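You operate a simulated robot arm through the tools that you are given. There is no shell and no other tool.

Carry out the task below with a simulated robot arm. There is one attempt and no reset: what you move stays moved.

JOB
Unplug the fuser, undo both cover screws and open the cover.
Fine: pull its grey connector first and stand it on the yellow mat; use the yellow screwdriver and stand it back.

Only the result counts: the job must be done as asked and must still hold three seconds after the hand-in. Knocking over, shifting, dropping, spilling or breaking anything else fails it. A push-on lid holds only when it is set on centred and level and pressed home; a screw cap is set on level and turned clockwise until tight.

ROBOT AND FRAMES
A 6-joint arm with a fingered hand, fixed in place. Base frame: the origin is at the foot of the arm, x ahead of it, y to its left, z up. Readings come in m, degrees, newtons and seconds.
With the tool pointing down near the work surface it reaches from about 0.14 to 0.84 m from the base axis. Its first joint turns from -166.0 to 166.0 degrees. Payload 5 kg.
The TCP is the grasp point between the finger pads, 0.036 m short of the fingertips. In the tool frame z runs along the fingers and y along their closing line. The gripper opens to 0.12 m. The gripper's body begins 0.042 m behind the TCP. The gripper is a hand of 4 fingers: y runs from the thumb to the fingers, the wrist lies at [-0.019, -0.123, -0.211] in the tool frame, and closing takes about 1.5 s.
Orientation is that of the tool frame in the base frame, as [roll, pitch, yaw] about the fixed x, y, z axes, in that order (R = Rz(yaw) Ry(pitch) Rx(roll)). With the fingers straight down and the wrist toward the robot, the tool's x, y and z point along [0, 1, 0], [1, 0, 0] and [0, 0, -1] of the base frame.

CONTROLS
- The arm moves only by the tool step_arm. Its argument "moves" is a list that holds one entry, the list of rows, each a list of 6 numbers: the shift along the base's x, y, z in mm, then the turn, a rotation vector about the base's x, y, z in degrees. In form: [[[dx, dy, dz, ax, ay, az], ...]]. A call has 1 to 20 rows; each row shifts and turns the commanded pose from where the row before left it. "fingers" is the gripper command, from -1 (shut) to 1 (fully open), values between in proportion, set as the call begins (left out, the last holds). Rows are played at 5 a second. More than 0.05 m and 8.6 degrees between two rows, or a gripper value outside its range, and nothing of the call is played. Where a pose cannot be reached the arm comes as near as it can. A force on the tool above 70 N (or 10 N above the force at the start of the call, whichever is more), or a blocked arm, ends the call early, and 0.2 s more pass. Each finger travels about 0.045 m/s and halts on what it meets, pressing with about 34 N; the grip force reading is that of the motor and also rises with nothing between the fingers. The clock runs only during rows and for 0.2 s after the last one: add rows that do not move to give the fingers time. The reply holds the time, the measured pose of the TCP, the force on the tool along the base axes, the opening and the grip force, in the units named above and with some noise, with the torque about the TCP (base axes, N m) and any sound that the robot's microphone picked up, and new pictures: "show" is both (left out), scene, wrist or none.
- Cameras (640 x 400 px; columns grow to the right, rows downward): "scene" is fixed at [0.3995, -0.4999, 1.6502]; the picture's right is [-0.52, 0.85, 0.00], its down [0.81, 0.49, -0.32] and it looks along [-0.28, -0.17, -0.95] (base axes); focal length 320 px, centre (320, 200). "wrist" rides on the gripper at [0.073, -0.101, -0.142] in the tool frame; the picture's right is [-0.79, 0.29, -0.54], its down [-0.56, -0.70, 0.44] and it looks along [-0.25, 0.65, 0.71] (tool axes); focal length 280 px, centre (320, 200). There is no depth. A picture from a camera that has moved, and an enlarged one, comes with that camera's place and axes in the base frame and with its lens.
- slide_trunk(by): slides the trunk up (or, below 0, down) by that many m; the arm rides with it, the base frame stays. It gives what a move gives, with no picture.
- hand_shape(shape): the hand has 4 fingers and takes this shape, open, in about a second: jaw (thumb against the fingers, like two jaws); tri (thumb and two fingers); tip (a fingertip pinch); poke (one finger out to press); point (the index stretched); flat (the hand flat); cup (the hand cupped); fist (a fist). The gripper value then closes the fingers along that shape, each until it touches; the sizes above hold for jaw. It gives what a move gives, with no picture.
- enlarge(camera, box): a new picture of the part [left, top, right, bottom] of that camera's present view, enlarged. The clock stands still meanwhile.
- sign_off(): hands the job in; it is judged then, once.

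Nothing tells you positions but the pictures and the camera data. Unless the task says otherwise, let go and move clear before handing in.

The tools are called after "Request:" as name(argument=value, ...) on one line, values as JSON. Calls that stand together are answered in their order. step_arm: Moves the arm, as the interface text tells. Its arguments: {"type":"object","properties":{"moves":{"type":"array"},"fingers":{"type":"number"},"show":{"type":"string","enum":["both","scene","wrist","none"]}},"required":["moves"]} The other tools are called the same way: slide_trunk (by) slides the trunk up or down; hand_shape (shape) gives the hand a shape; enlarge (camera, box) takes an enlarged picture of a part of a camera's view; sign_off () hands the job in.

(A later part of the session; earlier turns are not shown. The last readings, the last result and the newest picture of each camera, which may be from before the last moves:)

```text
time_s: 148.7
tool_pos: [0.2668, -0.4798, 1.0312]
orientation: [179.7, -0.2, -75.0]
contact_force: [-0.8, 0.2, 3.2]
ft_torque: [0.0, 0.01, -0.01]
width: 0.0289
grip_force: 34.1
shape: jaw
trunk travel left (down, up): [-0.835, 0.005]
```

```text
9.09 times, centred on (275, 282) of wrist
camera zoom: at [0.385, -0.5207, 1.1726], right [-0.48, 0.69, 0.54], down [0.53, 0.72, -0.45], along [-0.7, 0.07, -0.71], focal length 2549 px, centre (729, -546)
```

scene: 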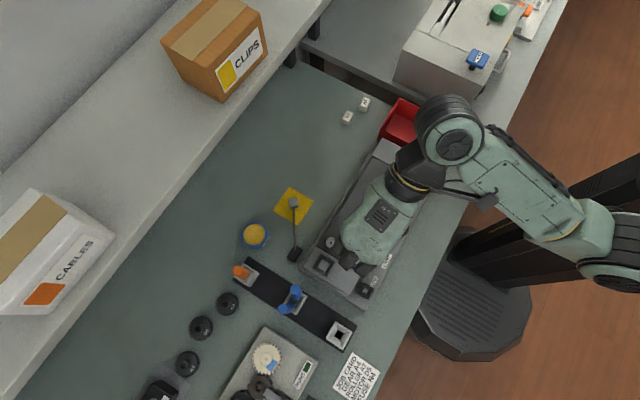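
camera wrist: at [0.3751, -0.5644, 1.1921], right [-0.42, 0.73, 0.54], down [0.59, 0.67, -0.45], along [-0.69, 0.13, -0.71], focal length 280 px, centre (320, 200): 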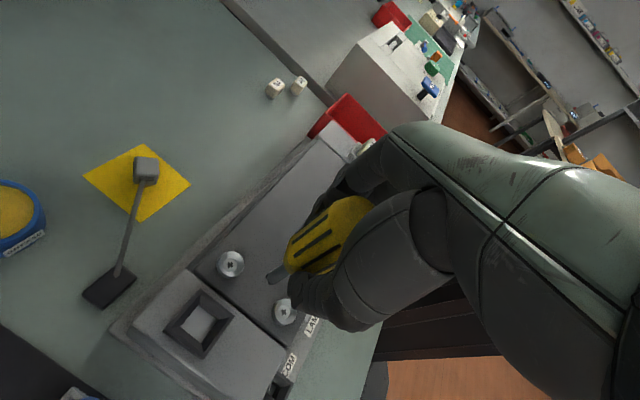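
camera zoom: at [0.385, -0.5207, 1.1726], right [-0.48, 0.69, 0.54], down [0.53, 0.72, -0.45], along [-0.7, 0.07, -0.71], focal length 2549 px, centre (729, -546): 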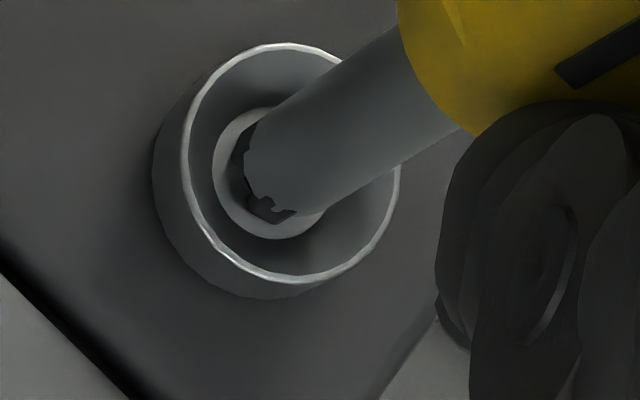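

It is aligned, and the screw now sits about 2.5 mm higher. I'll press and turn again.

Request:
step_arm(moves=[[[0, 0, -1.2, 0, 0, 0], [-0.57, -0.19, 0, 0, 0, 7.5], [-0.54, -0.27, 0, 0, 0, 7.5], [-0.5, -0.33, 0.1, 0, 0, 7.5], [-0.45, -0.4, 0.1, 0, 0, 7.5], [-0.4, -0.45, 0.1, 0, 0, 7.5], [-0.33, -0.5, 0.1, 0, 0, 7.5], [-0.27, -0.54, 0.1, 0, 0, 7.5], [-0.19, -0.57, 0.1, 0, 0, 7.5], [-0.12, -0.59, 0.1, 0, 0, 7.5], [-0.04, -0.6, 0.1, 0, 0, 7.5], [0, 0, 0, 0, 0, 0]]], show="none")

Request:
enlarge(camera="wrist", box=[250, 250, 322, 304])

```text
time_s: 151.3
tool_pos: [0.2637, -0.4822, 1.0312]
orientation: [179.7, -0.1, 0.2]
contact_force: [-1.6, 0.9, 7.8]
ft_torque: [0.03, 0.05, -0.02]
width: 0.0293
grip_force: 34.2
shape: jaw
trunk travel left (down, up): [-0.835, 0.005]
```

```text
7.41 times, centred on (286, 277) of wrist
camera zoom: at [0.3372, -0.3791, 1.1729], right [-0.79, -0.29, 0.54], down [-0.56, 0.7, -0.45], along [-0.25, -0.66, -0.71], focal length 2077 px, centre (572, -370)
```

zoom: 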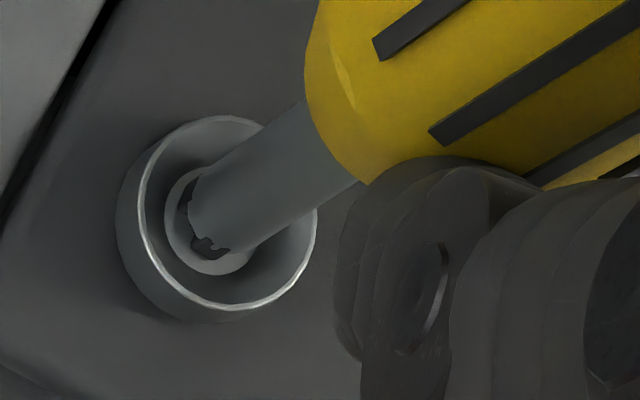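

Request:
step_arm(moves=[[[0.04, -0.6, 0, 0, 0, 7.5], [0.12, -0.59, 0, 0, 0, 7.5], [0.19, -0.57, 0, 0, 0, 7.5], [0.27, -0.54, 0, 0, 0, 7.5], [0.33, -0.5, 0.05, 0, 0, 7.5], [0.4, -0.45, 0.05, 0, 0, 7.5], [0, 0, 0, 0, 0, 0]]], show="none")

```text
time_s: 152.9
tool_pos: [0.2662, -0.4863, 1.0316]
orientation: [179.7, -0.1, 45.1]
contact_force: [-1.8, -0.2, 11.3]
ft_torque: [0.03, 0.14, -0.03]
width: 0.029
grip_force: 33.7
shape: jaw
trunk travel left (down, up): [-0.835, 0.005]
```

Request:
step_arm(moves=[[[0.45, -0.4, 0.05, 0, 0, 7.5], [0.5, -0.33, 0.05, 0, 0, 7.5], [0.54, -0.27, 0.05, 0, 0, 7.5], [0.57, -0.19, 0.05, 0, 0, 7.5], [0.59, -0.12, 0.05, 0, 0, 7.5], [0.6, -0.04, 0.05, 0, 0, 7.5], [0.6, 0.04, 0.05, 0, 0, 7.5], [0.59, 0.12, 0.05, 0, 0, 7.5], [0, 0, 0, 0, 0, 0]]], show="none")

Request:
enlarge(camera="wrist", box=[250, 250, 322, 304])

```text
time_s: 154.9
tool_pos: [0.2695, -0.4871, 1.0314]
orientation: [179.8, 0.0, 105.2]
contact_force: [-2.4, -2.1, 14.2]
ft_torque: [-0.1, 0.25, 0.01]
width: 0.0295
grip_force: 33.9
shape: jaw
trunk travel left (down, up): [-0.835, 0.005]
```

```text
7.41 times, centred on (286, 277) of wrist
camera zoom: at [0.153, -0.4415, 1.1736], right [0.48, -0.69, 0.54], down [-0.53, -0.72, -0.45], along [0.7, -0.07, -0.71], focal length 2077 px, centre (572, -370)
```

zoom: 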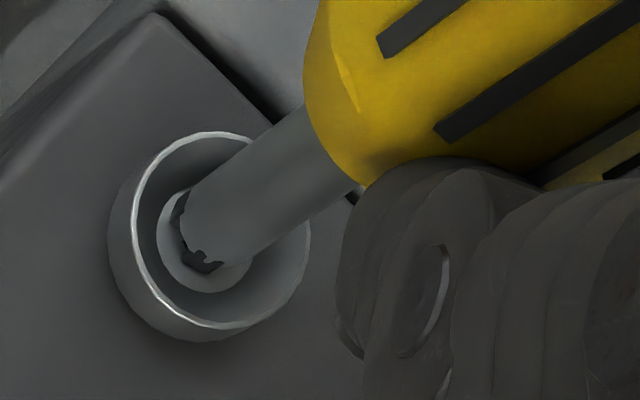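

Screw 2 has turned about 345° in total. I'll do one more stroke to be sure it reaches its end stop, as screw 1 did.

Request:
step_arm(moves=[[[0, 0, 5, 0, 0, 0], [0, 0, 5, 0, 0, 0], [-0.59, -0.12, 0, 0, 0, -7.5], [-0.6, -0.04, 0, 0, 0, -7.5], [-0.6, 0.04, 0, 0, 0, -7.5], [-0.59, 0.12, 0, 0, 0, -7.5], [-0.57, 0.19, 0, 0, 0, -7.5], [-0.54, 0.27, 0, 0, 0, -7.5], [-0.5, 0.33, 0, 0, 0, -7.5], [-0.45, 0.4, 0, 0, 0, -7.5], [-0.4, 0.45, 0, 0, 0, -7.5], [-0.33, 0.5, 0, 0, 0, -7.5], [-0.27, 0.54, 0, 0, 0, -7.5], [-0.19, 0.57, 0, 0, 0, -7.5], [0, 0, 0, 0, 0, 0]]], show="none")

Request:
enlarge(camera="wrist", box=[245, 260, 305, 304])

```text
time_s: 158.1
tool_pos: [0.2637, -0.486, 1.042]
orientation: [179.8, -0.1, 14.9]
contact_force: [0.0, -0.2, -1.1]
ft_torque: [-0.02, 0.01, -0.04]
width: 0.0289
grip_force: 33.8
shape: jaw
trunk travel left (down, up): [-0.835, 0.005]
```

```text
9.09 times, centred on (275, 282) of wrist
camera zoom: at [0.3086, -0.3669, 1.183], right [-0.69, -0.48, 0.54], down [-0.72, 0.53, -0.45], along [-0.07, -0.7, -0.71], focal length 2549 px, centre (729, -546)
```

zoom: 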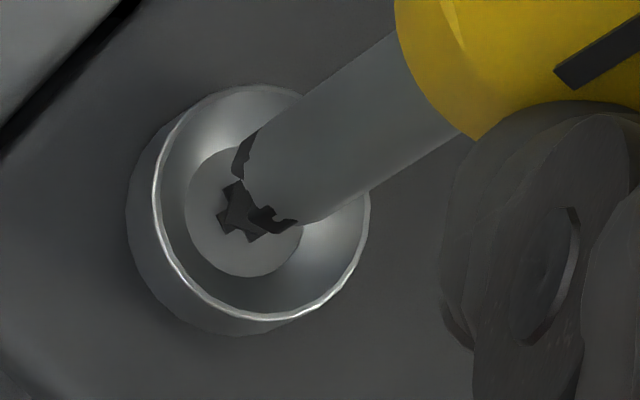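

Request:
step_arm(moves=[[[-1.5, 0.95, -3, 0, 0, 0], [0, 0, -3, 0, 0, 0], [0, 0, -2, 0, 0, 0], [0, 0, -1, 0, 0, 0], [0, 0, 0, 0, 0, 0]]], show="none")

Request:
enlarge(camera="wrist", box=[245, 260, 305, 304])

```text
time_s: 159.3
tool_pos: [0.2612, -0.4837, 1.0328]
orientation: [179.8, -0.1, 14.9]
contact_force: [0.1, 0.2, 2.6]
ft_torque: [-0.05, -0.06, 0.01]
width: 0.0289
grip_force: 34.4
shape: jaw
trunk travel left (down, up): [-0.835, 0.005]
```

```text
9.09 times, centred on (275, 282) of wrist
camera zoom: at [0.3069, -0.3648, 1.1749], right [-0.69, -0.48, 0.54], down [-0.72, 0.53, -0.45], along [-0.07, -0.7, -0.71], focal length 2549 px, centre (729, -546)
```

zoom: 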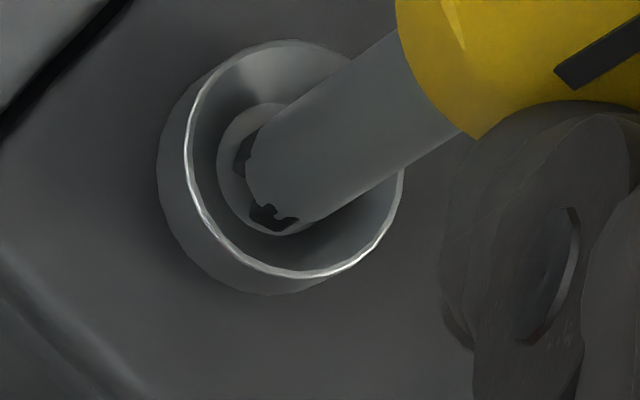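

Request:
step_arm(moves=[[[0.3, -0.3, -1.3, 0, 0, 0], [0.19, -0.57, 0, 0, 0, 7.5], [0.27, -0.54, 0, 0, 0, 7.5], [0.33, -0.5, 0, 0, 0, 7.5], [0.4, -0.45, 0, 0, 0, 7.5], [0.45, -0.4, 0, 0, 0, 7.5], [0.5, -0.33, 0, 0, 0, 7.5], [0.54, -0.27, 0, 0, 0, 7.5], [0.57, -0.19, 0, 0, 0, 7.5], [0, 0, 0, 0, 0, 0]]], show="none")

Request:
enlarge(camera="wrist", box=[250, 250, 322, 304])

```text
time_s: 161.5
tool_pos: [0.2653, -0.486, 1.0315]
orientation: [179.7, 0.0, 75.1]
contact_force: [-2.6, -0.4, 13.9]
ft_torque: [-0.01, 0.13, -0.26]
width: 0.0294
grip_force: 34.2
shape: jaw
trunk travel left (down, up): [-0.835, 0.005]
```

```text
7.41 times, centred on (286, 277) of wrist
camera zoom: at [0.1874, -0.3886, 1.1737], right [0.07, -0.84, 0.54], down [-0.82, -0.36, -0.45], along [0.57, -0.41, -0.71], focal length 2077 px, centre (572, -370)
```

zoom: 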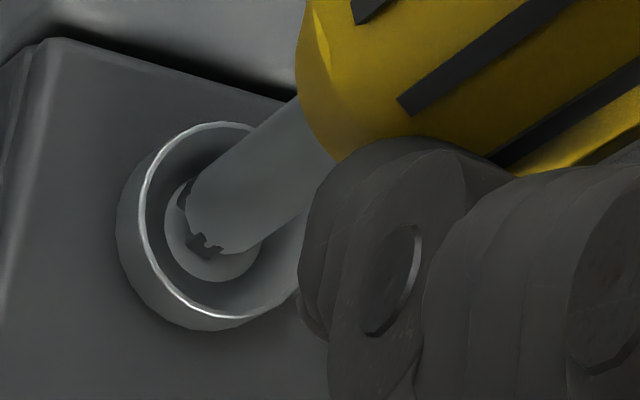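

Screw 2 now shows the same end-stop signature (torque −0.26 N·m, handle slipping), so both screws are undone. I'll lift the driver off.

Request:
step_arm(moves=[[[0, 0, 8, 0, 0, 0], [0, 0, 12, 0, 0, 0], [0, 0, 12, 0, 0, 0], [0, 0, 12, 0, 0, 0], [0, 0, 0, 0, 0, 0]]], show="wrist")

Request:
enlarge(camera="wrist", box=[180, 200, 400, 340])

```text
time_s: 162.7
tool_pos: [0.2663, -0.4864, 1.0752]
orientation: [179.9, -0.1, 74.9]
contact_force: [0.1, 0.2, -0.9]
ft_torque: [-0.02, 0.01, 0.02]
width: 0.0285
grip_force: 33.8
shape: jaw
trunk travel left (down, up): [-0.835, 0.005]
camera wrist: at [0.1881, -0.389, 1.2183], right [0.07, -0.84, 0.54], down [-0.82, -0.36, -0.45], along [0.57, -0.41, -0.71], focal length 280 px, centre (320, 200)
```

wrist: 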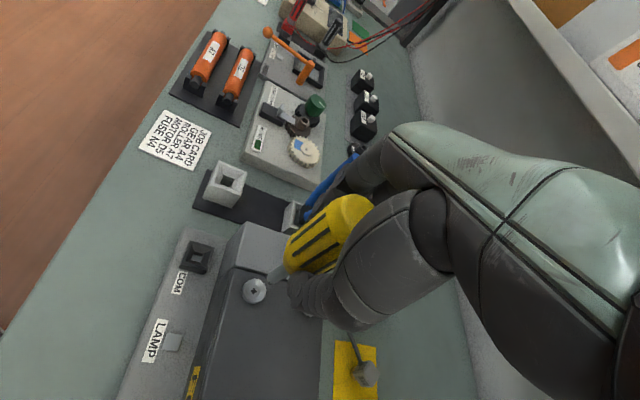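

```text
2.86 times, centred on (290, 270) of wrist
camera zoom: at [0.1881, -0.389, 1.2183], right [0.07, -0.84, 0.54], down [-0.82, -0.36, -0.45], along [0.57, -0.41, -0.71], focal length 801 px, centre (406, 0)
```

zoom: 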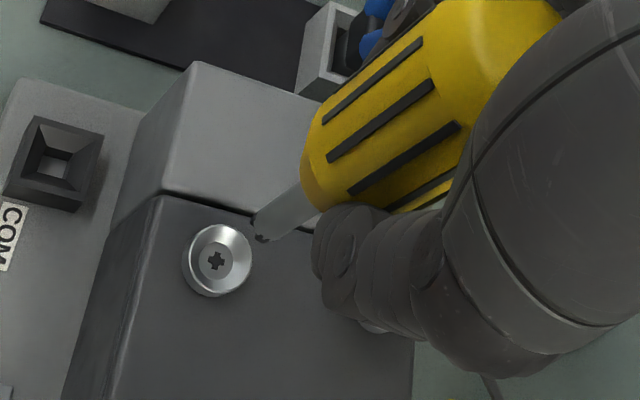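

Request:
step_arm(moves=[[[10, -8, 2, 0, 0, -7.5], [15, -6, 2, 0, 0, -7.5], [18, 0, 2, 0, 0, -7.5], [20, 4, 2, 0, 0, -7.5], [20, 6, 2, 0, 0, -7.5], [20, 10, 0, 0, 0, -7.5], [20, 12, 0, 0, 0, -7.5], [16, 12, 0, 0, 0, -7.5], [10, 10, 0, 0, 0, -7.5], [5, 6, 0, 0, 0, -7.5], [0, 0, 0, 0, 0, 0]]], show="wrist")

Request:
enlarge(camera="wrist", box=[190, 230, 350, 340])

```text
time_s: 165.1
tool_pos: [0.4197, -0.4414, 1.0845]
orientation: [179.8, -0.1, -0.1]
contact_force: [-0.4, 0.6, -0.9]
ft_torque: [-0.01, 0.0, 0.01]
width: 0.0286
grip_force: 34.2
shape: jaw
trunk travel left (down, up): [-0.835, 0.005]
camera wrist: at [0.4939, -0.3382, 1.2265], right [-0.79, -0.29, 0.54], down [-0.56, 0.7, -0.45], along [-0.25, -0.65, -0.71], focal length 280 px, centre (320, 200)
```

wrist: 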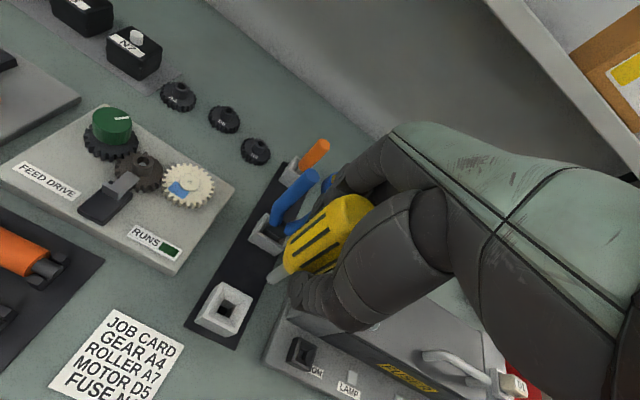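

```text
3.64 times, centred on (270, 285) of wrist
camera zoom: at [0.4939, -0.3382, 1.2265], right [-0.79, -0.29, 0.54], down [-0.56, 0.7, -0.45], along [-0.25, -0.65, -0.71], focal length 1020 px, centre (502, -109)
```

zoom: 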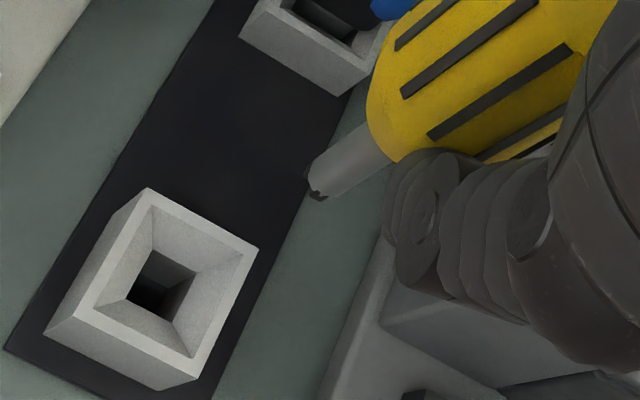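

I see the holder's funnel and its hole clearly, at about (0.427, -0.434). I'll line up the tip over it and lower to just above the funnel.

Request:
step_arm(moves=[[[3.2, 8.5, 0, 0, 0, 0], [0, 0, -25, 0, 0, 0], [0, 0, -25, 0, 0, 0], [0, 0, -20, 0, 0, 0], [0, 0, 0, 0, 0, 0]]], show="wrist")

Request:
enlarge(camera="wrist", box=[220, 240, 320, 310])

```text
time_s: 166.3
tool_pos: [0.4254, -0.4347, 1.0147]
orientation: [179.9, -0.1, 0.0]
contact_force: [0.6, -0.1, 0.4]
ft_torque: [0.01, 0.0, 0.03]
width: 0.0285
grip_force: 34.3
shape: jaw
trunk travel left (down, up): [-0.835, 0.005]
camera wrist: at [0.4985, -0.3304, 1.157], right [-0.79, -0.29, 0.54], down [-0.56, 0.7, -0.45], along [-0.25, -0.66, -0.71], focal length 280 px, centre (320, 200)
```

wrist: 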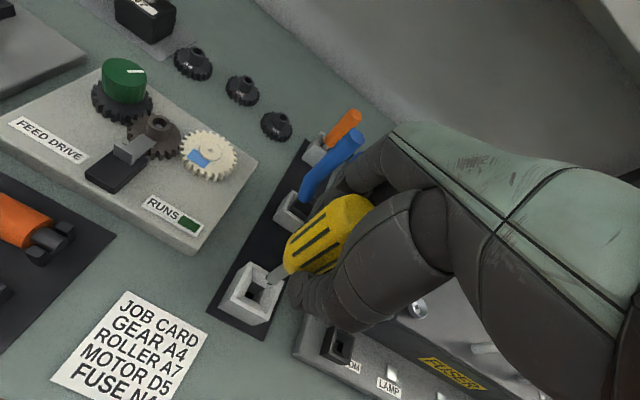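

```text
5.71 times, centred on (270, 275) of wrist
camera zoom: at [0.4985, -0.3304, 1.157], right [-0.79, -0.29, 0.54], down [-0.56, 0.7, -0.45], along [-0.25, -0.66, -0.71], focal length 1602 px, centre (606, -229)
```

zoom: 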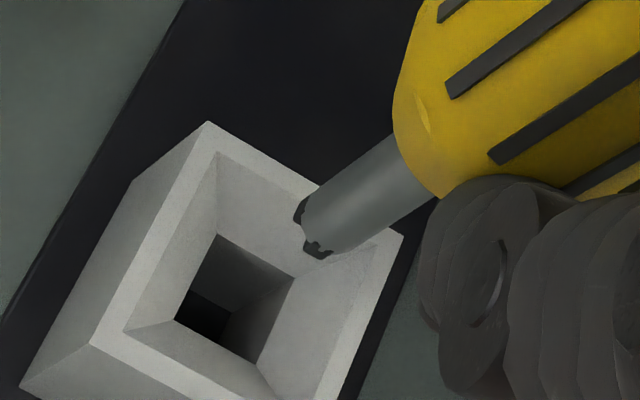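

The tip is over the opening but parallax makes the exact offset unclear. I'll lower 12 mm and look again.

Request:
step_arm(moves=[[[0, 2, -6, 0, 0, 0], [0, 0, -6, 0, 0, 0], [0, 0, 0, 0, 0, 0]]], show="none")

Request:
enlarge(camera="wrist", box=[220, 240, 320, 310])

```text
time_s: 167.1
tool_pos: [0.4238, -0.4316, 1.0019]
orientation: [179.7, -0.1, 0.0]
contact_force: [0.3, 0.3, -0.7]
ft_torque: [-0.05, 0.04, 0.0]
width: 0.0286
grip_force: 34.4
shape: jaw
trunk travel left (down, up): [-0.835, 0.005]
```

```text
5.71 times, centred on (270, 275) of wrist
camera zoom: at [0.4975, -0.3276, 1.1446], right [-0.79, -0.29, 0.54], down [-0.56, 0.7, -0.45], along [-0.25, -0.66, -0.71], focal length 1602 px, centre (606, -229)
```

zoom: 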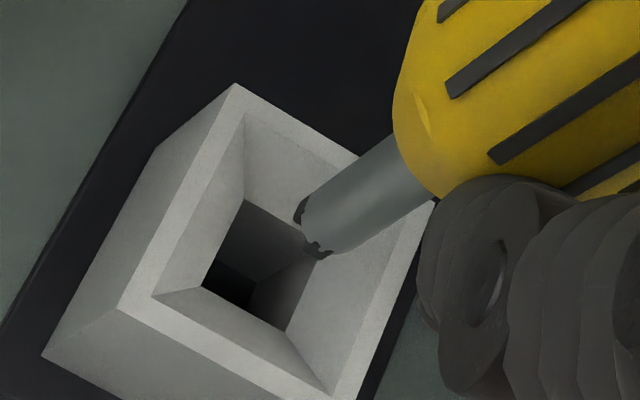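

The geometry now agrees: the funnel top is about 14 mm below the tip, which is centred within about 1 mm. I'll nudge 1 mm and lower further.

Request:
step_arm(moves=[[[0, 1, -6, 0, 0, 0], [0, 0, -6, 0, 0, 0], [0, 0, 0, 0, 0, 0]]], show="none")

Request:
enlarge(camera="wrist", box=[220, 240, 320, 310])

```text
time_s: 167.9
tool_pos: [0.4236, -0.429, 0.9924]
orientation: [179.8, -0.1, 0.0]
contact_force: [0.4, 0.6, -0.4]
ft_torque: [0.01, -0.01, -0.01]
width: 0.0288
grip_force: 34.0
shape: jaw
trunk travel left (down, up): [-0.835, 0.005]
```

```text
5.71 times, centred on (270, 275) of wrist
camera zoom: at [0.4977, -0.3262, 1.1328], right [-0.79, -0.29, 0.54], down [-0.56, 0.7, -0.45], along [-0.25, -0.66, -0.71], focal length 1602 px, centre (606, -229)
```

zoom: 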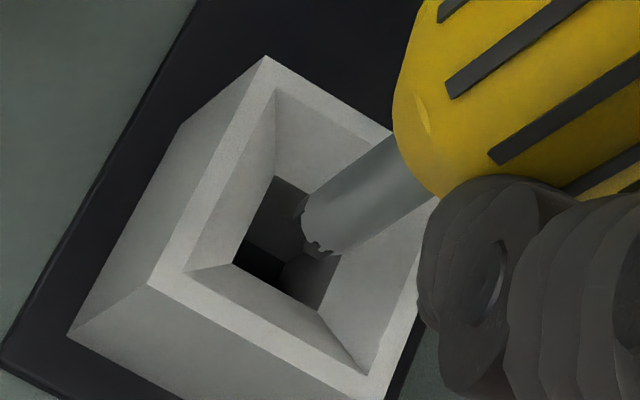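

The tip is entering the funnel right over the hole. I'll lower in stages, watching the force.

Request:
step_arm(moves=[[[0, 0.4, -6, 0, 0, 0], [0, 0, -6, 0, 0, 0], [0, 0, 0, 0, 0, 0]]], show="none")

Request:
enlarge(camera="wrist", box=[220, 240, 320, 310])

```text
time_s: 168.7
tool_pos: [0.423, -0.4291, 0.9775]
orientation: [179.8, -0.2, -0.1]
contact_force: [-0.3, 0.2, -0.5]
ft_torque: [0.03, 0.04, -0.01]
width: 0.0288
grip_force: 34.3
shape: jaw
trunk travel left (down, up): [-0.835, 0.005]
```

```text
5.71 times, centred on (270, 275) of wrist
camera zoom: at [0.4973, -0.3256, 1.1206], right [-0.79, -0.29, 0.54], down [-0.56, 0.7, -0.45], along [-0.25, -0.66, -0.71], focal length 1602 px, centre (606, -229)
```

zoom: 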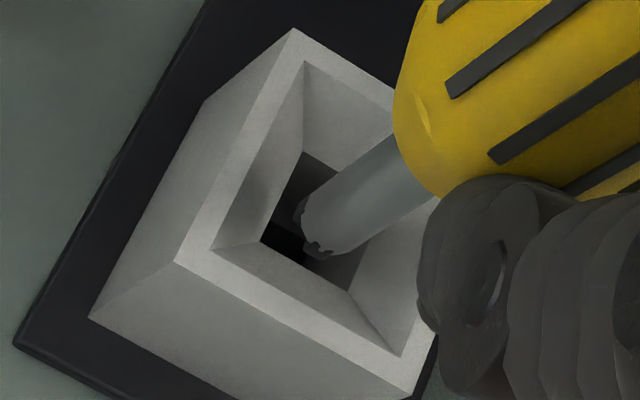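

Request:
step_arm(moves=[[[0, 0, -6, 0, 0, 0], [0, 0, -6, 0, 0, 0], [0, 0, 0, 0, 0, 0]]], show="none")

Request:
enlarge(camera="wrist", box=[220, 230, 320, 300])

```text
time_s: 169.5
tool_pos: [0.4236, -0.4286, 0.9667]
orientation: [179.8, -0.1, 0.0]
contact_force: [-0.5, -1.6, -1.1]
ft_torque: [-0.15, 0.02, 0.02]
width: 0.0283
grip_force: 34.4
shape: jaw
trunk travel left (down, up): [-0.835, 0.005]
```

```text
5.71 times, centred on (270, 265) of wrist
camera zoom: at [0.4973, -0.3259, 1.1091], right [-0.79, -0.29, 0.54], down [-0.56, 0.7, -0.45], along [-0.25, -0.66, -0.71], focal length 1602 px, centre (606, -171)
```

zoom: 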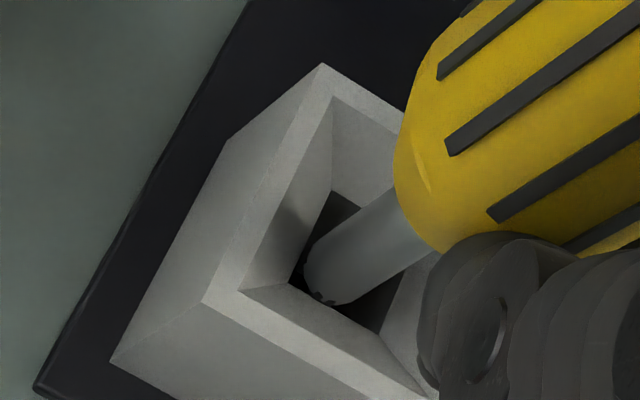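

The shaft is in the hole with a slight side force in −y, so I'll shift 1.5 mm to −y and keep lowering.

Request:
step_arm(moves=[[[0.5, -1.5, 0, 0, 0, 0], [0, 0, -5, 0, 0, 0], [0, 0, -5, 0, 0, 0], [0, 0, 0, 0, 0, 0]]], show="none")

Request:
enlarge(camera="wrist", box=[220, 230, 320, 300])

```text
time_s: 170.5
tool_pos: [0.4249, -0.4312, 0.9573]
orientation: [179.8, -0.1, 0.0]
contact_force: [0.6, 0.3, -0.8]
ft_torque: [0.01, -0.03, -0.01]
width: 0.0286
grip_force: 34.4
shape: jaw
trunk travel left (down, up): [-0.835, 0.005]
```

```text
5.71 times, centred on (270, 265) of wrist
camera zoom: at [0.498, -0.3277, 1.0989], right [-0.79, -0.29, 0.54], down [-0.56, 0.7, -0.45], along [-0.25, -0.65, -0.71], focal length 1602 px, centre (606, -171)
```

zoom: 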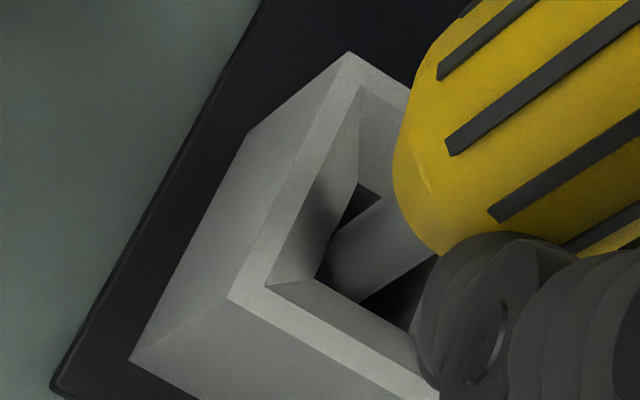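

Request:
step_arm(moves=[[[0, 0, -5, 0, 0, 0], [0, 0, -5, 0, 0, 0], [0, 0, -3, 0, 0, 0], [0, 0, 0, 0, 0, 0]]], show="none")

```text
time_s: 171.5
tool_pos: [0.4241, -0.4314, 0.9439]
orientation: [179.8, 0.0, 0.0]
contact_force: [0.5, 0.5, -1.2]
ft_torque: [0.02, -0.01, -0.01]
width: 0.0286
grip_force: 33.4
shape: jaw
trunk travel left (down, up): [-0.835, 0.005]
```

Request:
step_arm(moves=[[[0, 0, -2, 0, 0, 0], [0, 0, -1.5, 0, 0, 0], [0, 0, 0, 0, 0, 0]]], show="wrist")

Request:
enlarge(camera="wrist", box=[220, 200, 380, 320])

```text
time_s: 172.3
tool_pos: [0.4231, -0.4304, 0.9397]
orientation: [179.9, -0.2, 0.0]
contact_force: [0.2, -0.4, -0.7]
ft_torque: [-0.01, 0.02, 0.05]
width: 0.0285
grip_force: 33.9
shape: jaw
trunk travel left (down, up): [-0.835, 0.005]
camera wrist: at [0.4976, -0.328, 1.0825], right [-0.79, -0.29, 0.54], down [-0.56, 0.7, -0.45], along [-0.25, -0.66, -0.71], focal length 280 px, centre (320, 200)
```

wrist: 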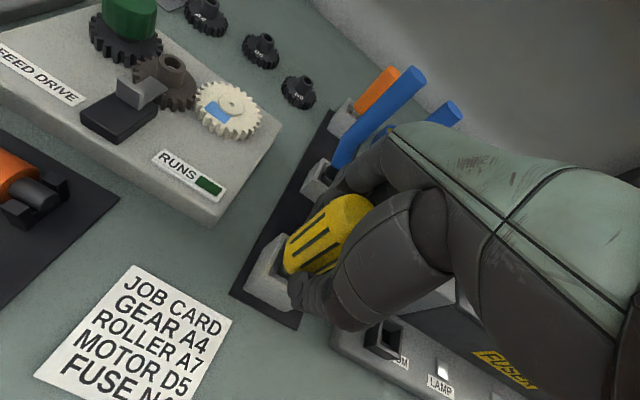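

```text
3.33 times, centred on (300, 260) of wrist
camera zoom: at [0.4976, -0.328, 1.0825], right [-0.79, -0.29, 0.54], down [-0.56, 0.7, -0.45], along [-0.25, -0.66, -0.71], focal length 935 px, centre (387, 0)
```

zoom: 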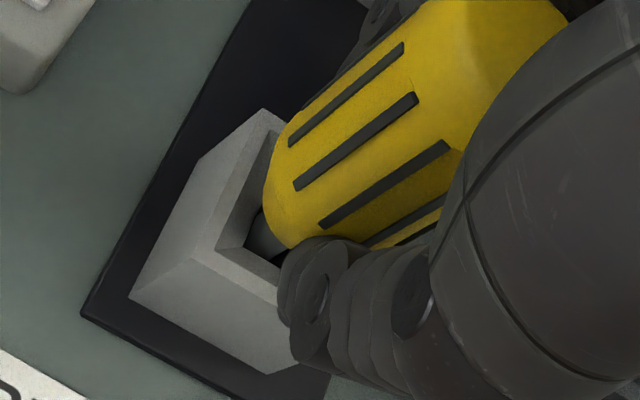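

Request:
step_arm(moves=[[[0, 0, -1.5, 0, 0, 0], [0, 0, -1.5, 0, 0, 0], [0, 0, 0, 0, 0, 0]]], show="none")

Request:
step_arm(moves=[[[0, 0, -1, 0, 0, 0], [0, 0, -1, 0, 0, 0], [0, 0, 0, 0, 0, 0]]], show="none")

```text
time_s: 173.1
tool_pos: [0.4232, -0.43, 0.9378]
orientation: [179.8, -0.2, -0.1]
contact_force: [-0.6, -0.3, 5.2]
ft_torque: [0.01, 0.03, 0.01]
width: 0.0285
grip_force: 33.9
shape: jaw
trunk travel left (down, up): [-0.835, 0.005]
```

```text
time_s: 173.9
tool_pos: [0.4231, -0.4303, 0.9379]
orientation: [179.7, -0.3, 0.0]
contact_force: [-0.5, 0.9, 15.2]
ft_torque: [0.04, 0.02, 0.0]
width: 0.0288
grip_force: 33.9
shape: jaw
trunk travel left (down, up): [-0.835, 0.005]
```

The screwdriver has bottomed in the holder. I'll ease off and open the fingers.

Request:
step_arm(moves=[[[0, 0, 1.3, 0, 0, 0], [0, 0, 0, 0, 0, 0]]], show="none")

Request:
step_arm(moves=[[[0, 0, 0, 0, 0, 0], [0, 0, 0, 0, 0, 0], [0, 0, 0, 0, 0, 0], [0, 0, 0, 0, 0, 0], [0, 0, 0, 0, 0, 0]]], fingers=0.2, show="wrist")

Request:
enlarge(camera="wrist", box=[220, 200, 380, 320])

```text
time_s: 174.5
tool_pos: [0.4219, -0.4289, 0.9372]
orientation: [179.8, -0.2, -0.1]
contact_force: [-1.4, 0.0, 11.6]
ft_torque: [-0.07, 0.02, -0.05]
width: 0.0285
grip_force: 34.2
shape: jaw
trunk travel left (down, up): [-0.835, 0.005]
```

```text
time_s: 175.7
tool_pos: [0.4239, -0.4301, 0.9356]
orientation: [179.8, -0.2, 0.0]
contact_force: [0.2, 0.2, 0.2]
ft_torque: [-0.02, 0.01, 0.02]
width: 0.0716
grip_force: 0.0
shape: jaw
trunk travel left (down, up): [-0.835, 0.005]
camera wrist: at [0.4979, -0.3276, 1.0788], right [-0.79, -0.29, 0.54], down [-0.56, 0.7, -0.45], along [-0.25, -0.66, -0.71], focal length 280 px, centre (320, 200)
```

wrist: 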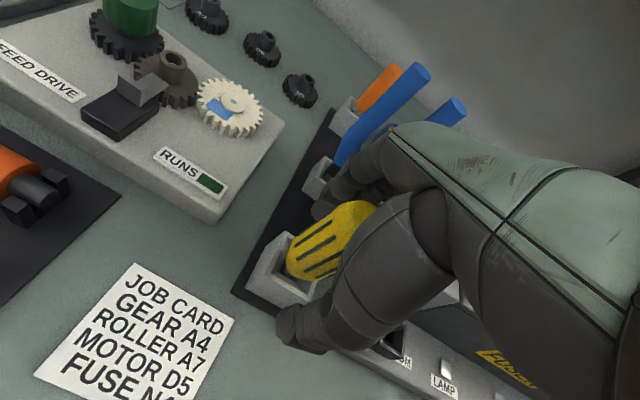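

```text
3.33 times, centred on (300, 260) of wrist
camera zoom: at [0.4979, -0.3276, 1.0788], right [-0.79, -0.29, 0.54], down [-0.56, 0.7, -0.45], along [-0.25, -0.66, -0.71], focal length 935 px, centre (387, 0)
```

zoom: 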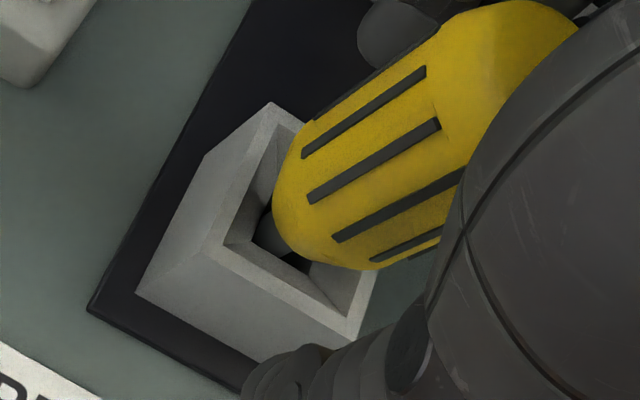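

The screwdriver is standing back in its holder. I'll withdraw straight up.

Request:
step_arm(moves=[[[0, 0, 15, 0, 0, 0], [0, 0, 30, 0, 0, 0], [0, 0, 40, 0, 0, 0], [0, 0, 40, 0, 0, 0], [0, 0, 15, 0, 0, 0], [0, 0, 0, 0, 0, 0]]], show="both")

Request:
enlarge(camera="wrist", box=[180, 220, 340, 340])

Request:
enlarge(camera="scene", box=[290, 100, 480, 300])

```text
time_s: 177.1
tool_pos: [0.4252, -0.4313, 1.0759]
orientation: [179.8, -0.1, 0.0]
contact_force: [-0.3, 0.4, -0.1]
ft_torque: [0.0, 0.01, -0.03]
width: 0.0714
grip_force: 0.1
shape: jaw
trunk travel left (down, up): [-0.835, 0.005]
camera wrist: at [0.498, -0.328, 1.2183], right [-0.79, -0.29, 0.54], down [-0.56, 0.7, -0.45], along [-0.25, -0.66, -0.71], focal length 280 px, centre (320, 200)
```

scene: 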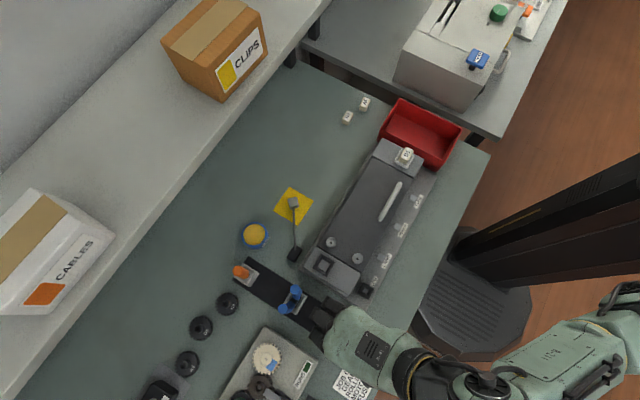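
wrist: 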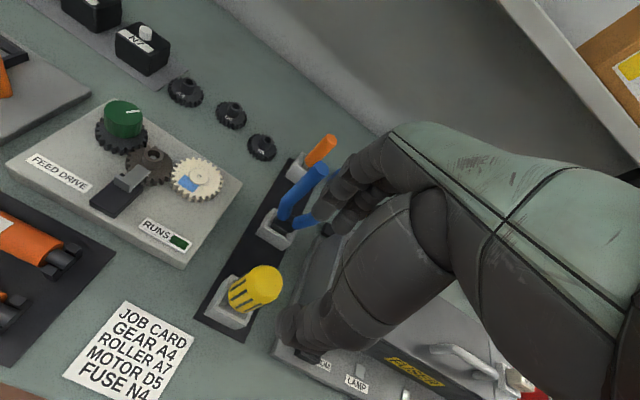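

```text
3.33 times, centred on (260, 280) of wrist
camera zoom: at [0.498, -0.328, 1.2183], right [-0.79, -0.29, 0.54], down [-0.56, 0.7, -0.45], along [-0.25, -0.66, -0.71], focal length 935 px, centre (520, -67)
```

zoom: 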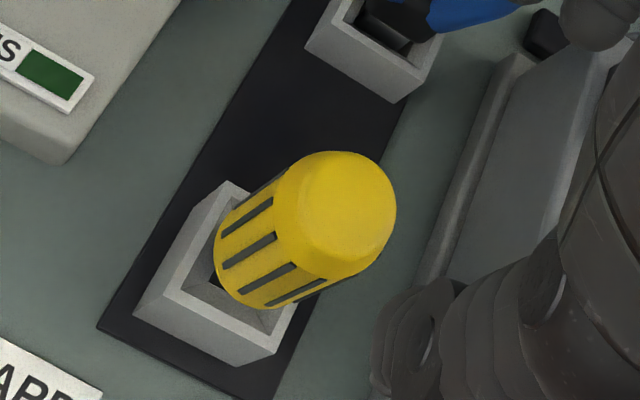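

```text
2.00 times, centred on (385, 200) of scene
camera zoom: at [0.3995, -0.4999, 1.6502], right [-0.52, 0.85, 0.0], down [0.81, 0.49, -0.32], along [-0.28, -0.17, -0.95], focal length 641 px, centre (190, 200)
```

zoom: 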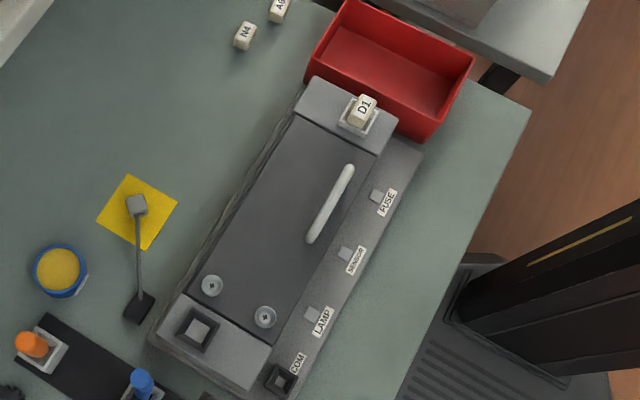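

Both screws are undone and the driver is back. The cover hinges on the mat side (−y) with its handle near the +y edge, so I plan to push the handle up and over with one stretched finger. First I'll move to open space above the device.

Request:
step_arm(moves=[[[0, 0, 25, 0, 0, -5], [-20, -10, 10, 0, 0, -5], [-30, -20, 0, 0, 0, -5], [-35, -25, 0, 0, 0, -5], [-35, -25, 0, 0, 0, -5], [-35, -25, 0, 0, 0, -5], [-30, -15, 0, 0, 0, -5], [0, 0, 0, 0, 0, -5], [0, 0, 0, 0, 0, -5], [0, 0, 0, 0, 0, 0]]], show="none")

```text
time_s: 179.3
tool_pos: [0.2388, -0.5506, 1.1139]
orientation: [179.9, -0.1, -45.1]
contact_force: [0.0, 0.2, 0.0]
ft_torque: [0.01, -0.06, 0.02]
width: 0.0717
grip_force: 0.1
shape: jaw
trunk travel left (down, up): [-0.835, 0.005]
```

Request:
hand_shape(shape="point")

Request:
step_arm(moves=[[[0, 0, 0, 0, 0, 0]]], show="both")

Request:
enlarge(camera="wrist", box=[180, 100, 480, 380])

Request:
enlarge(camera="scene", box=[280, 120, 480, 300])

```text
time_s: 180.2
tool_pos: [0.2387, -0.5492, 1.1125]
orientation: [179.8, -0.1, -45.0]
contact_force: [0.5, 0.3, 0.3]
ft_torque: [-0.03, 0.02, -0.01]
width: 0.1151
grip_force: 0.0
shape: point
trunk travel left (down, up): [-0.835, 0.005]
```

```text
time_s: 180.6
tool_pos: [0.2387, -0.549, 1.1122]
orientation: [179.8, -0.1, -44.9]
contact_force: [0.7, 0.0, -0.6]
ft_torque: [0.01, 0.01, 0.02]
width: 0.1151
grip_force: 0.1
shape: point
trunk travel left (down, up): [-0.835, 0.005]
camera wrist: at [0.3633, -0.5276, 1.2551], right [-0.76, 0.36, 0.54], down [0.1, 0.89, -0.45], along [-0.64, -0.29, -0.71], focal length 280 px, centre (320, 200)
```

scene: 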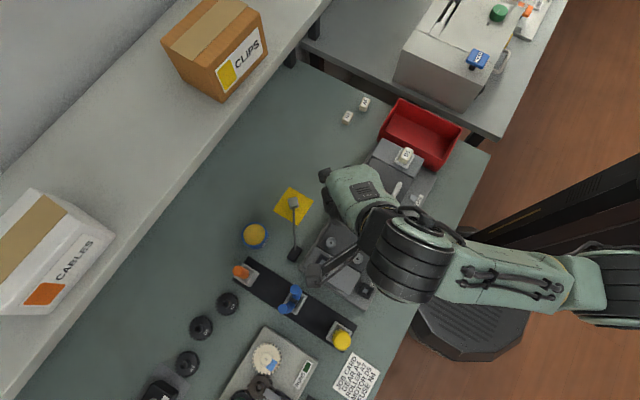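
wrist: 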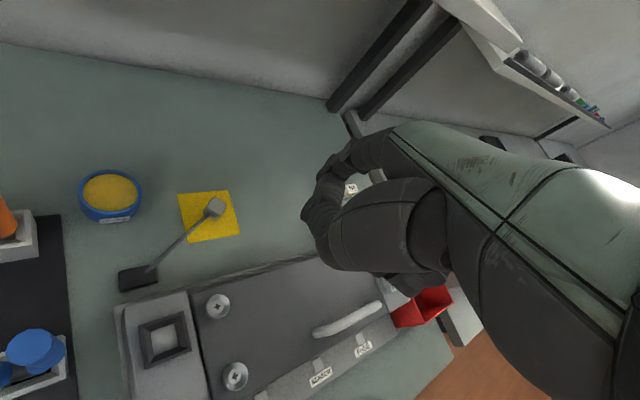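

```text
1.43 times, centred on (330, 240) of wrist
camera zoom: at [0.3633, -0.5276, 1.2551], right [-0.76, 0.36, 0.54], down [0.1, 0.89, -0.45], along [-0.64, -0.29, -0.71], focal length 401 px, centre (306, 143)
```

zoom: 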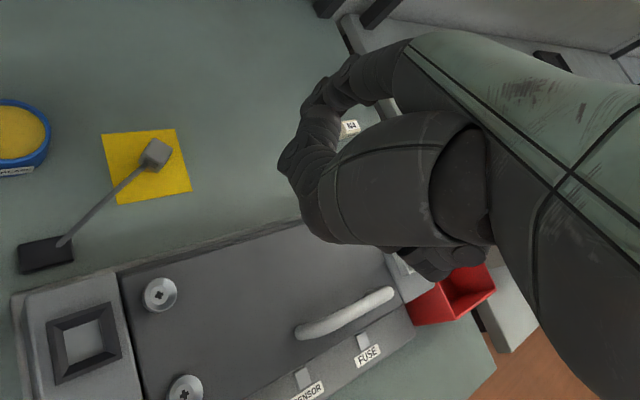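

```text
2.22 times, centred on (380, 210) of scene
camera zoom: at [0.3995, -0.4999, 1.6502], right [-0.52, 0.85, 0.0], down [0.81, 0.49, -0.32], along [-0.28, -0.17, -0.95], focal length 712 px, centre (187, 178)
```

zoom: 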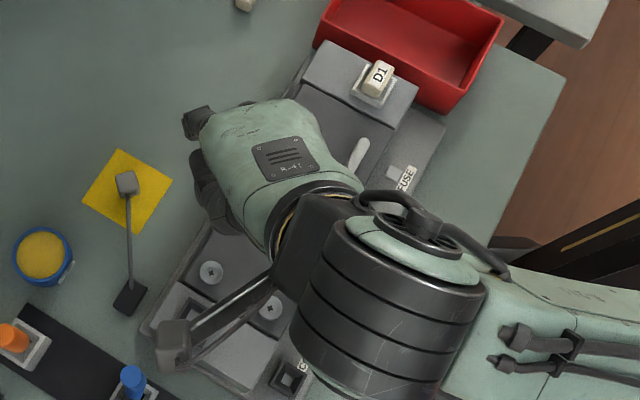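

The stretched finger is hidden from my camera, so I'll use the jaw shape instead. With the thumb on the +y side of the handle bar I can push it up and over toward −y without gripping.

Request:
hand_shape(shape="jaw")

Request:
step_arm(moves=[[[-15, -5, 0, 0, 0, 7.5], [-20, -5, 0, 0, 0, 7.5], [-20, -5, -5, 0, 0, 7.5], [-20, 0, -5, 0, 0, 7.5], [-20, 0, -10, 0, 0, 7.5], [-14, 0, -10, 0, 0, 7.5], [0, 0, 0, 0, 0, 0]]], fingers=1, show="both")

Request:
enlarge(camera="scene", box=[300, 120, 480, 280])

```text
time_s: 181.5
tool_pos: [0.2388, -0.5488, 1.1137]
orientation: [179.7, 0.0, -45.0]
contact_force: [-0.1, -0.4, 0.4]
ft_torque: [0.03, 0.01, -0.01]
width: 0.1196
grip_force: 0.1
shape: jaw
trunk travel left (down, up): [-0.835, 0.005]
```

```text
time_s: 183.1
tool_pos: [0.1308, -0.5661, 1.0815]
orientation: [179.8, -0.1, 0.1]
contact_force: [-0.2, 0.3, 0.8]
ft_torque: [0.02, 0.01, -0.01]
width: 0.1196
grip_force: 0.0
shape: jaw
trunk travel left (down, up): [-0.835, 0.005]
camera wrist: at [0.2039, -0.4628, 1.2242], right [-0.79, -0.29, 0.54], down [-0.56, 0.7, -0.45], along [-0.25, -0.66, -0.71], focal length 280 px, centre (320, 200)
```

scene: 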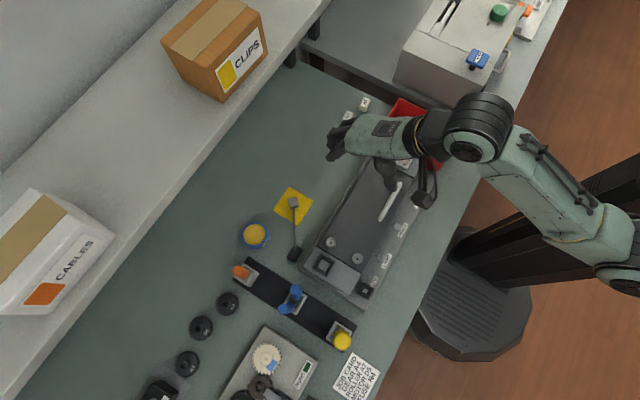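
wrist: 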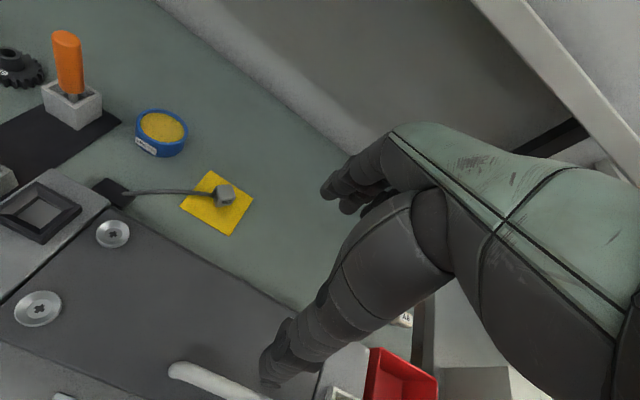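

```text
2.50 times, centred on (390, 200) of scene
camera zoom: at [0.3995, -0.4999, 1.6502], right [-0.52, 0.85, 0.0], down [0.81, 0.49, -0.32], along [-0.28, -0.17, -0.95], focal length 801 px, centre (145, 200)
```

zoom: 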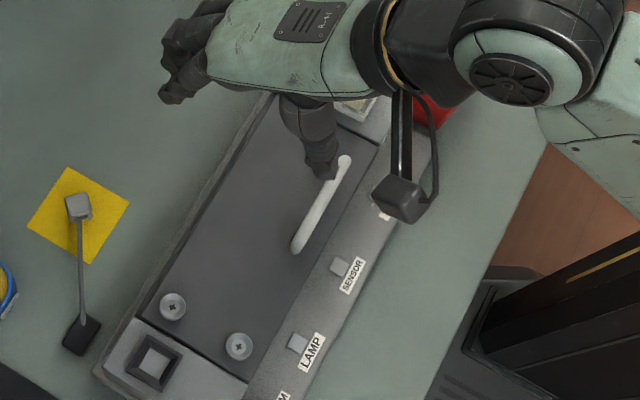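

The thumb is near the handle bar, which spans x≈0.078–0.173 at y≈-0.485. I'll shift so the thumb is on the +y side of the bar and descend partway.

Request:
step_arm(moves=[[[0, 12, 0, 0, 0, 0], [0, 12, -10, 0, 0, 0], [0, 13, -15, 0, 0, 0], [0, 0, -15, 0, 0, 0], [0, 0, -10, 0, 0, 0], [0, 0, 0, 0, 0, 0]]], show="both")

Request:
enlarge(camera="scene", box=[340, 140, 460, 240])

Request:
enlarge(camera="wrist", box=[160, 220, 400, 400])

```text
time_s: 184.5
tool_pos: [0.1301, -0.5279, 1.0326]
orientation: [179.8, -0.1, 0.0]
contact_force: [0.7, -0.1, 0.7]
ft_torque: [0.02, 0.01, -0.02]
width: 0.12
grip_force: 0.0
shape: jaw
trunk travel left (down, up): [-0.835, 0.005]
camera wrist: at [0.204, -0.4252, 1.1745], right [-0.79, -0.29, 0.54], down [-0.56, 0.7, -0.45], along [-0.25, -0.66, -0.71], focal length 280 px, centre (320, 200)
```

scene: 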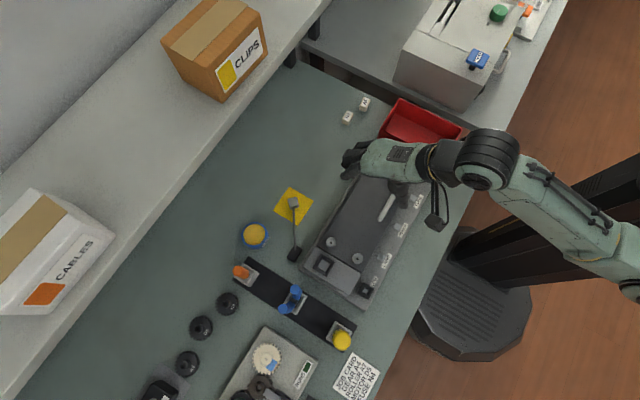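
wrist: 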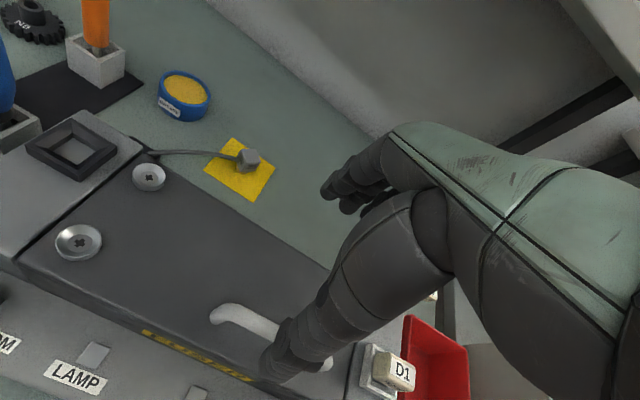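

```text
4.00 times, centred on (400, 190) of scene
camera zoom: at [0.3995, -0.4999, 1.6502], right [-0.52, 0.85, 0.0], down [0.81, 0.49, -0.32], along [-0.28, -0.17, -0.95], focal length 1282 px, centre (0, 240)
```

zoom: 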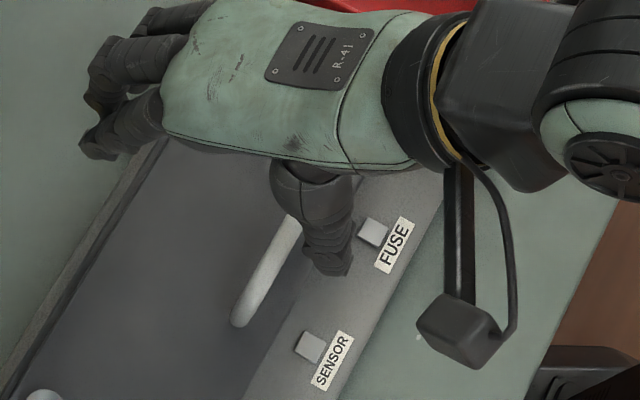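

```text
2.22 times, centred on (280, 310) of wrist
camera zoom: at [0.204, -0.4252, 1.1745], right [-0.79, -0.29, 0.54], down [-0.56, 0.7, -0.45], along [-0.25, -0.66, -0.71], focal length 623 px, centre (409, -44)
```

zoom: 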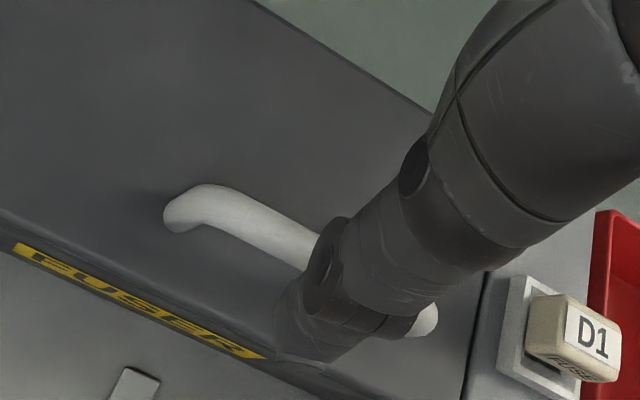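

Request:
enlarge(camera="wrist", box=[195, 290, 285, 350])

Request:
enlarge(camera="wrist", box=[260, 320, 360, 390])

Request:
enlarge(camera="scene", box=[370, 170, 420, 230])

```text
6.67 times, centred on (240, 320) of wrist
camera zoom: at [0.204, -0.4252, 1.1745], right [-0.79, -0.29, 0.54], down [-0.56, 0.7, -0.45], along [-0.25, -0.66, -0.71], focal length 1869 px, centre (853, -600)
```

zoom: 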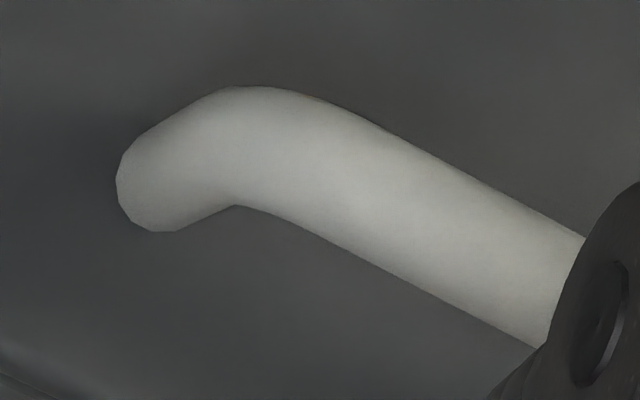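

```text
5.71 times, centred on (310, 355) of wrist
camera zoom: at [0.204, -0.4252, 1.1745], right [-0.79, -0.29, 0.54], down [-0.56, 0.7, -0.45], along [-0.25, -0.66, -0.71], focal length 1602 px, centre (377, -686)
```

zoom: 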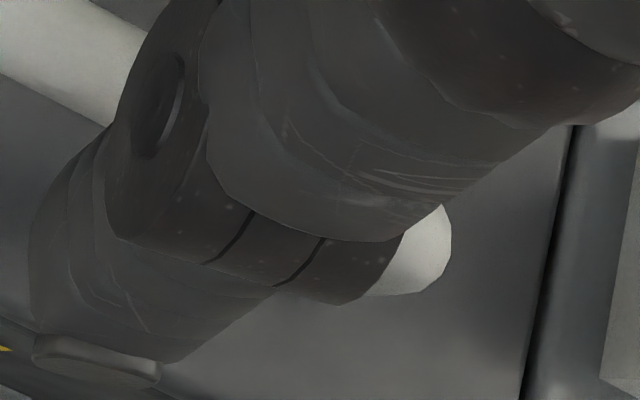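

```text
6.67 times, centred on (395, 200) of scene
camera zoom: at [0.3995, -0.4999, 1.6502], right [-0.52, 0.85, 0.0], down [0.81, 0.49, -0.32], along [-0.28, -0.17, -0.95], focal length 2137 px, centre (-180, 200)
```

zoom: 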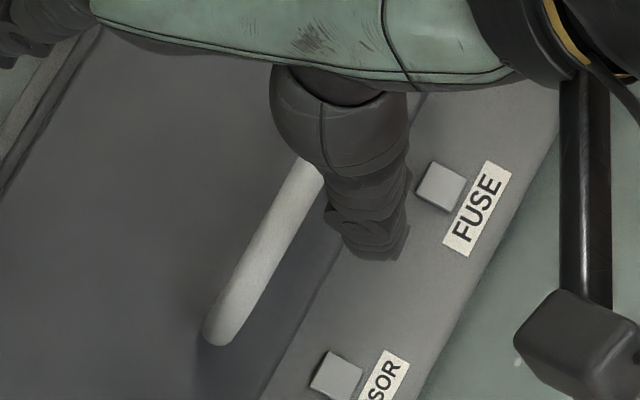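

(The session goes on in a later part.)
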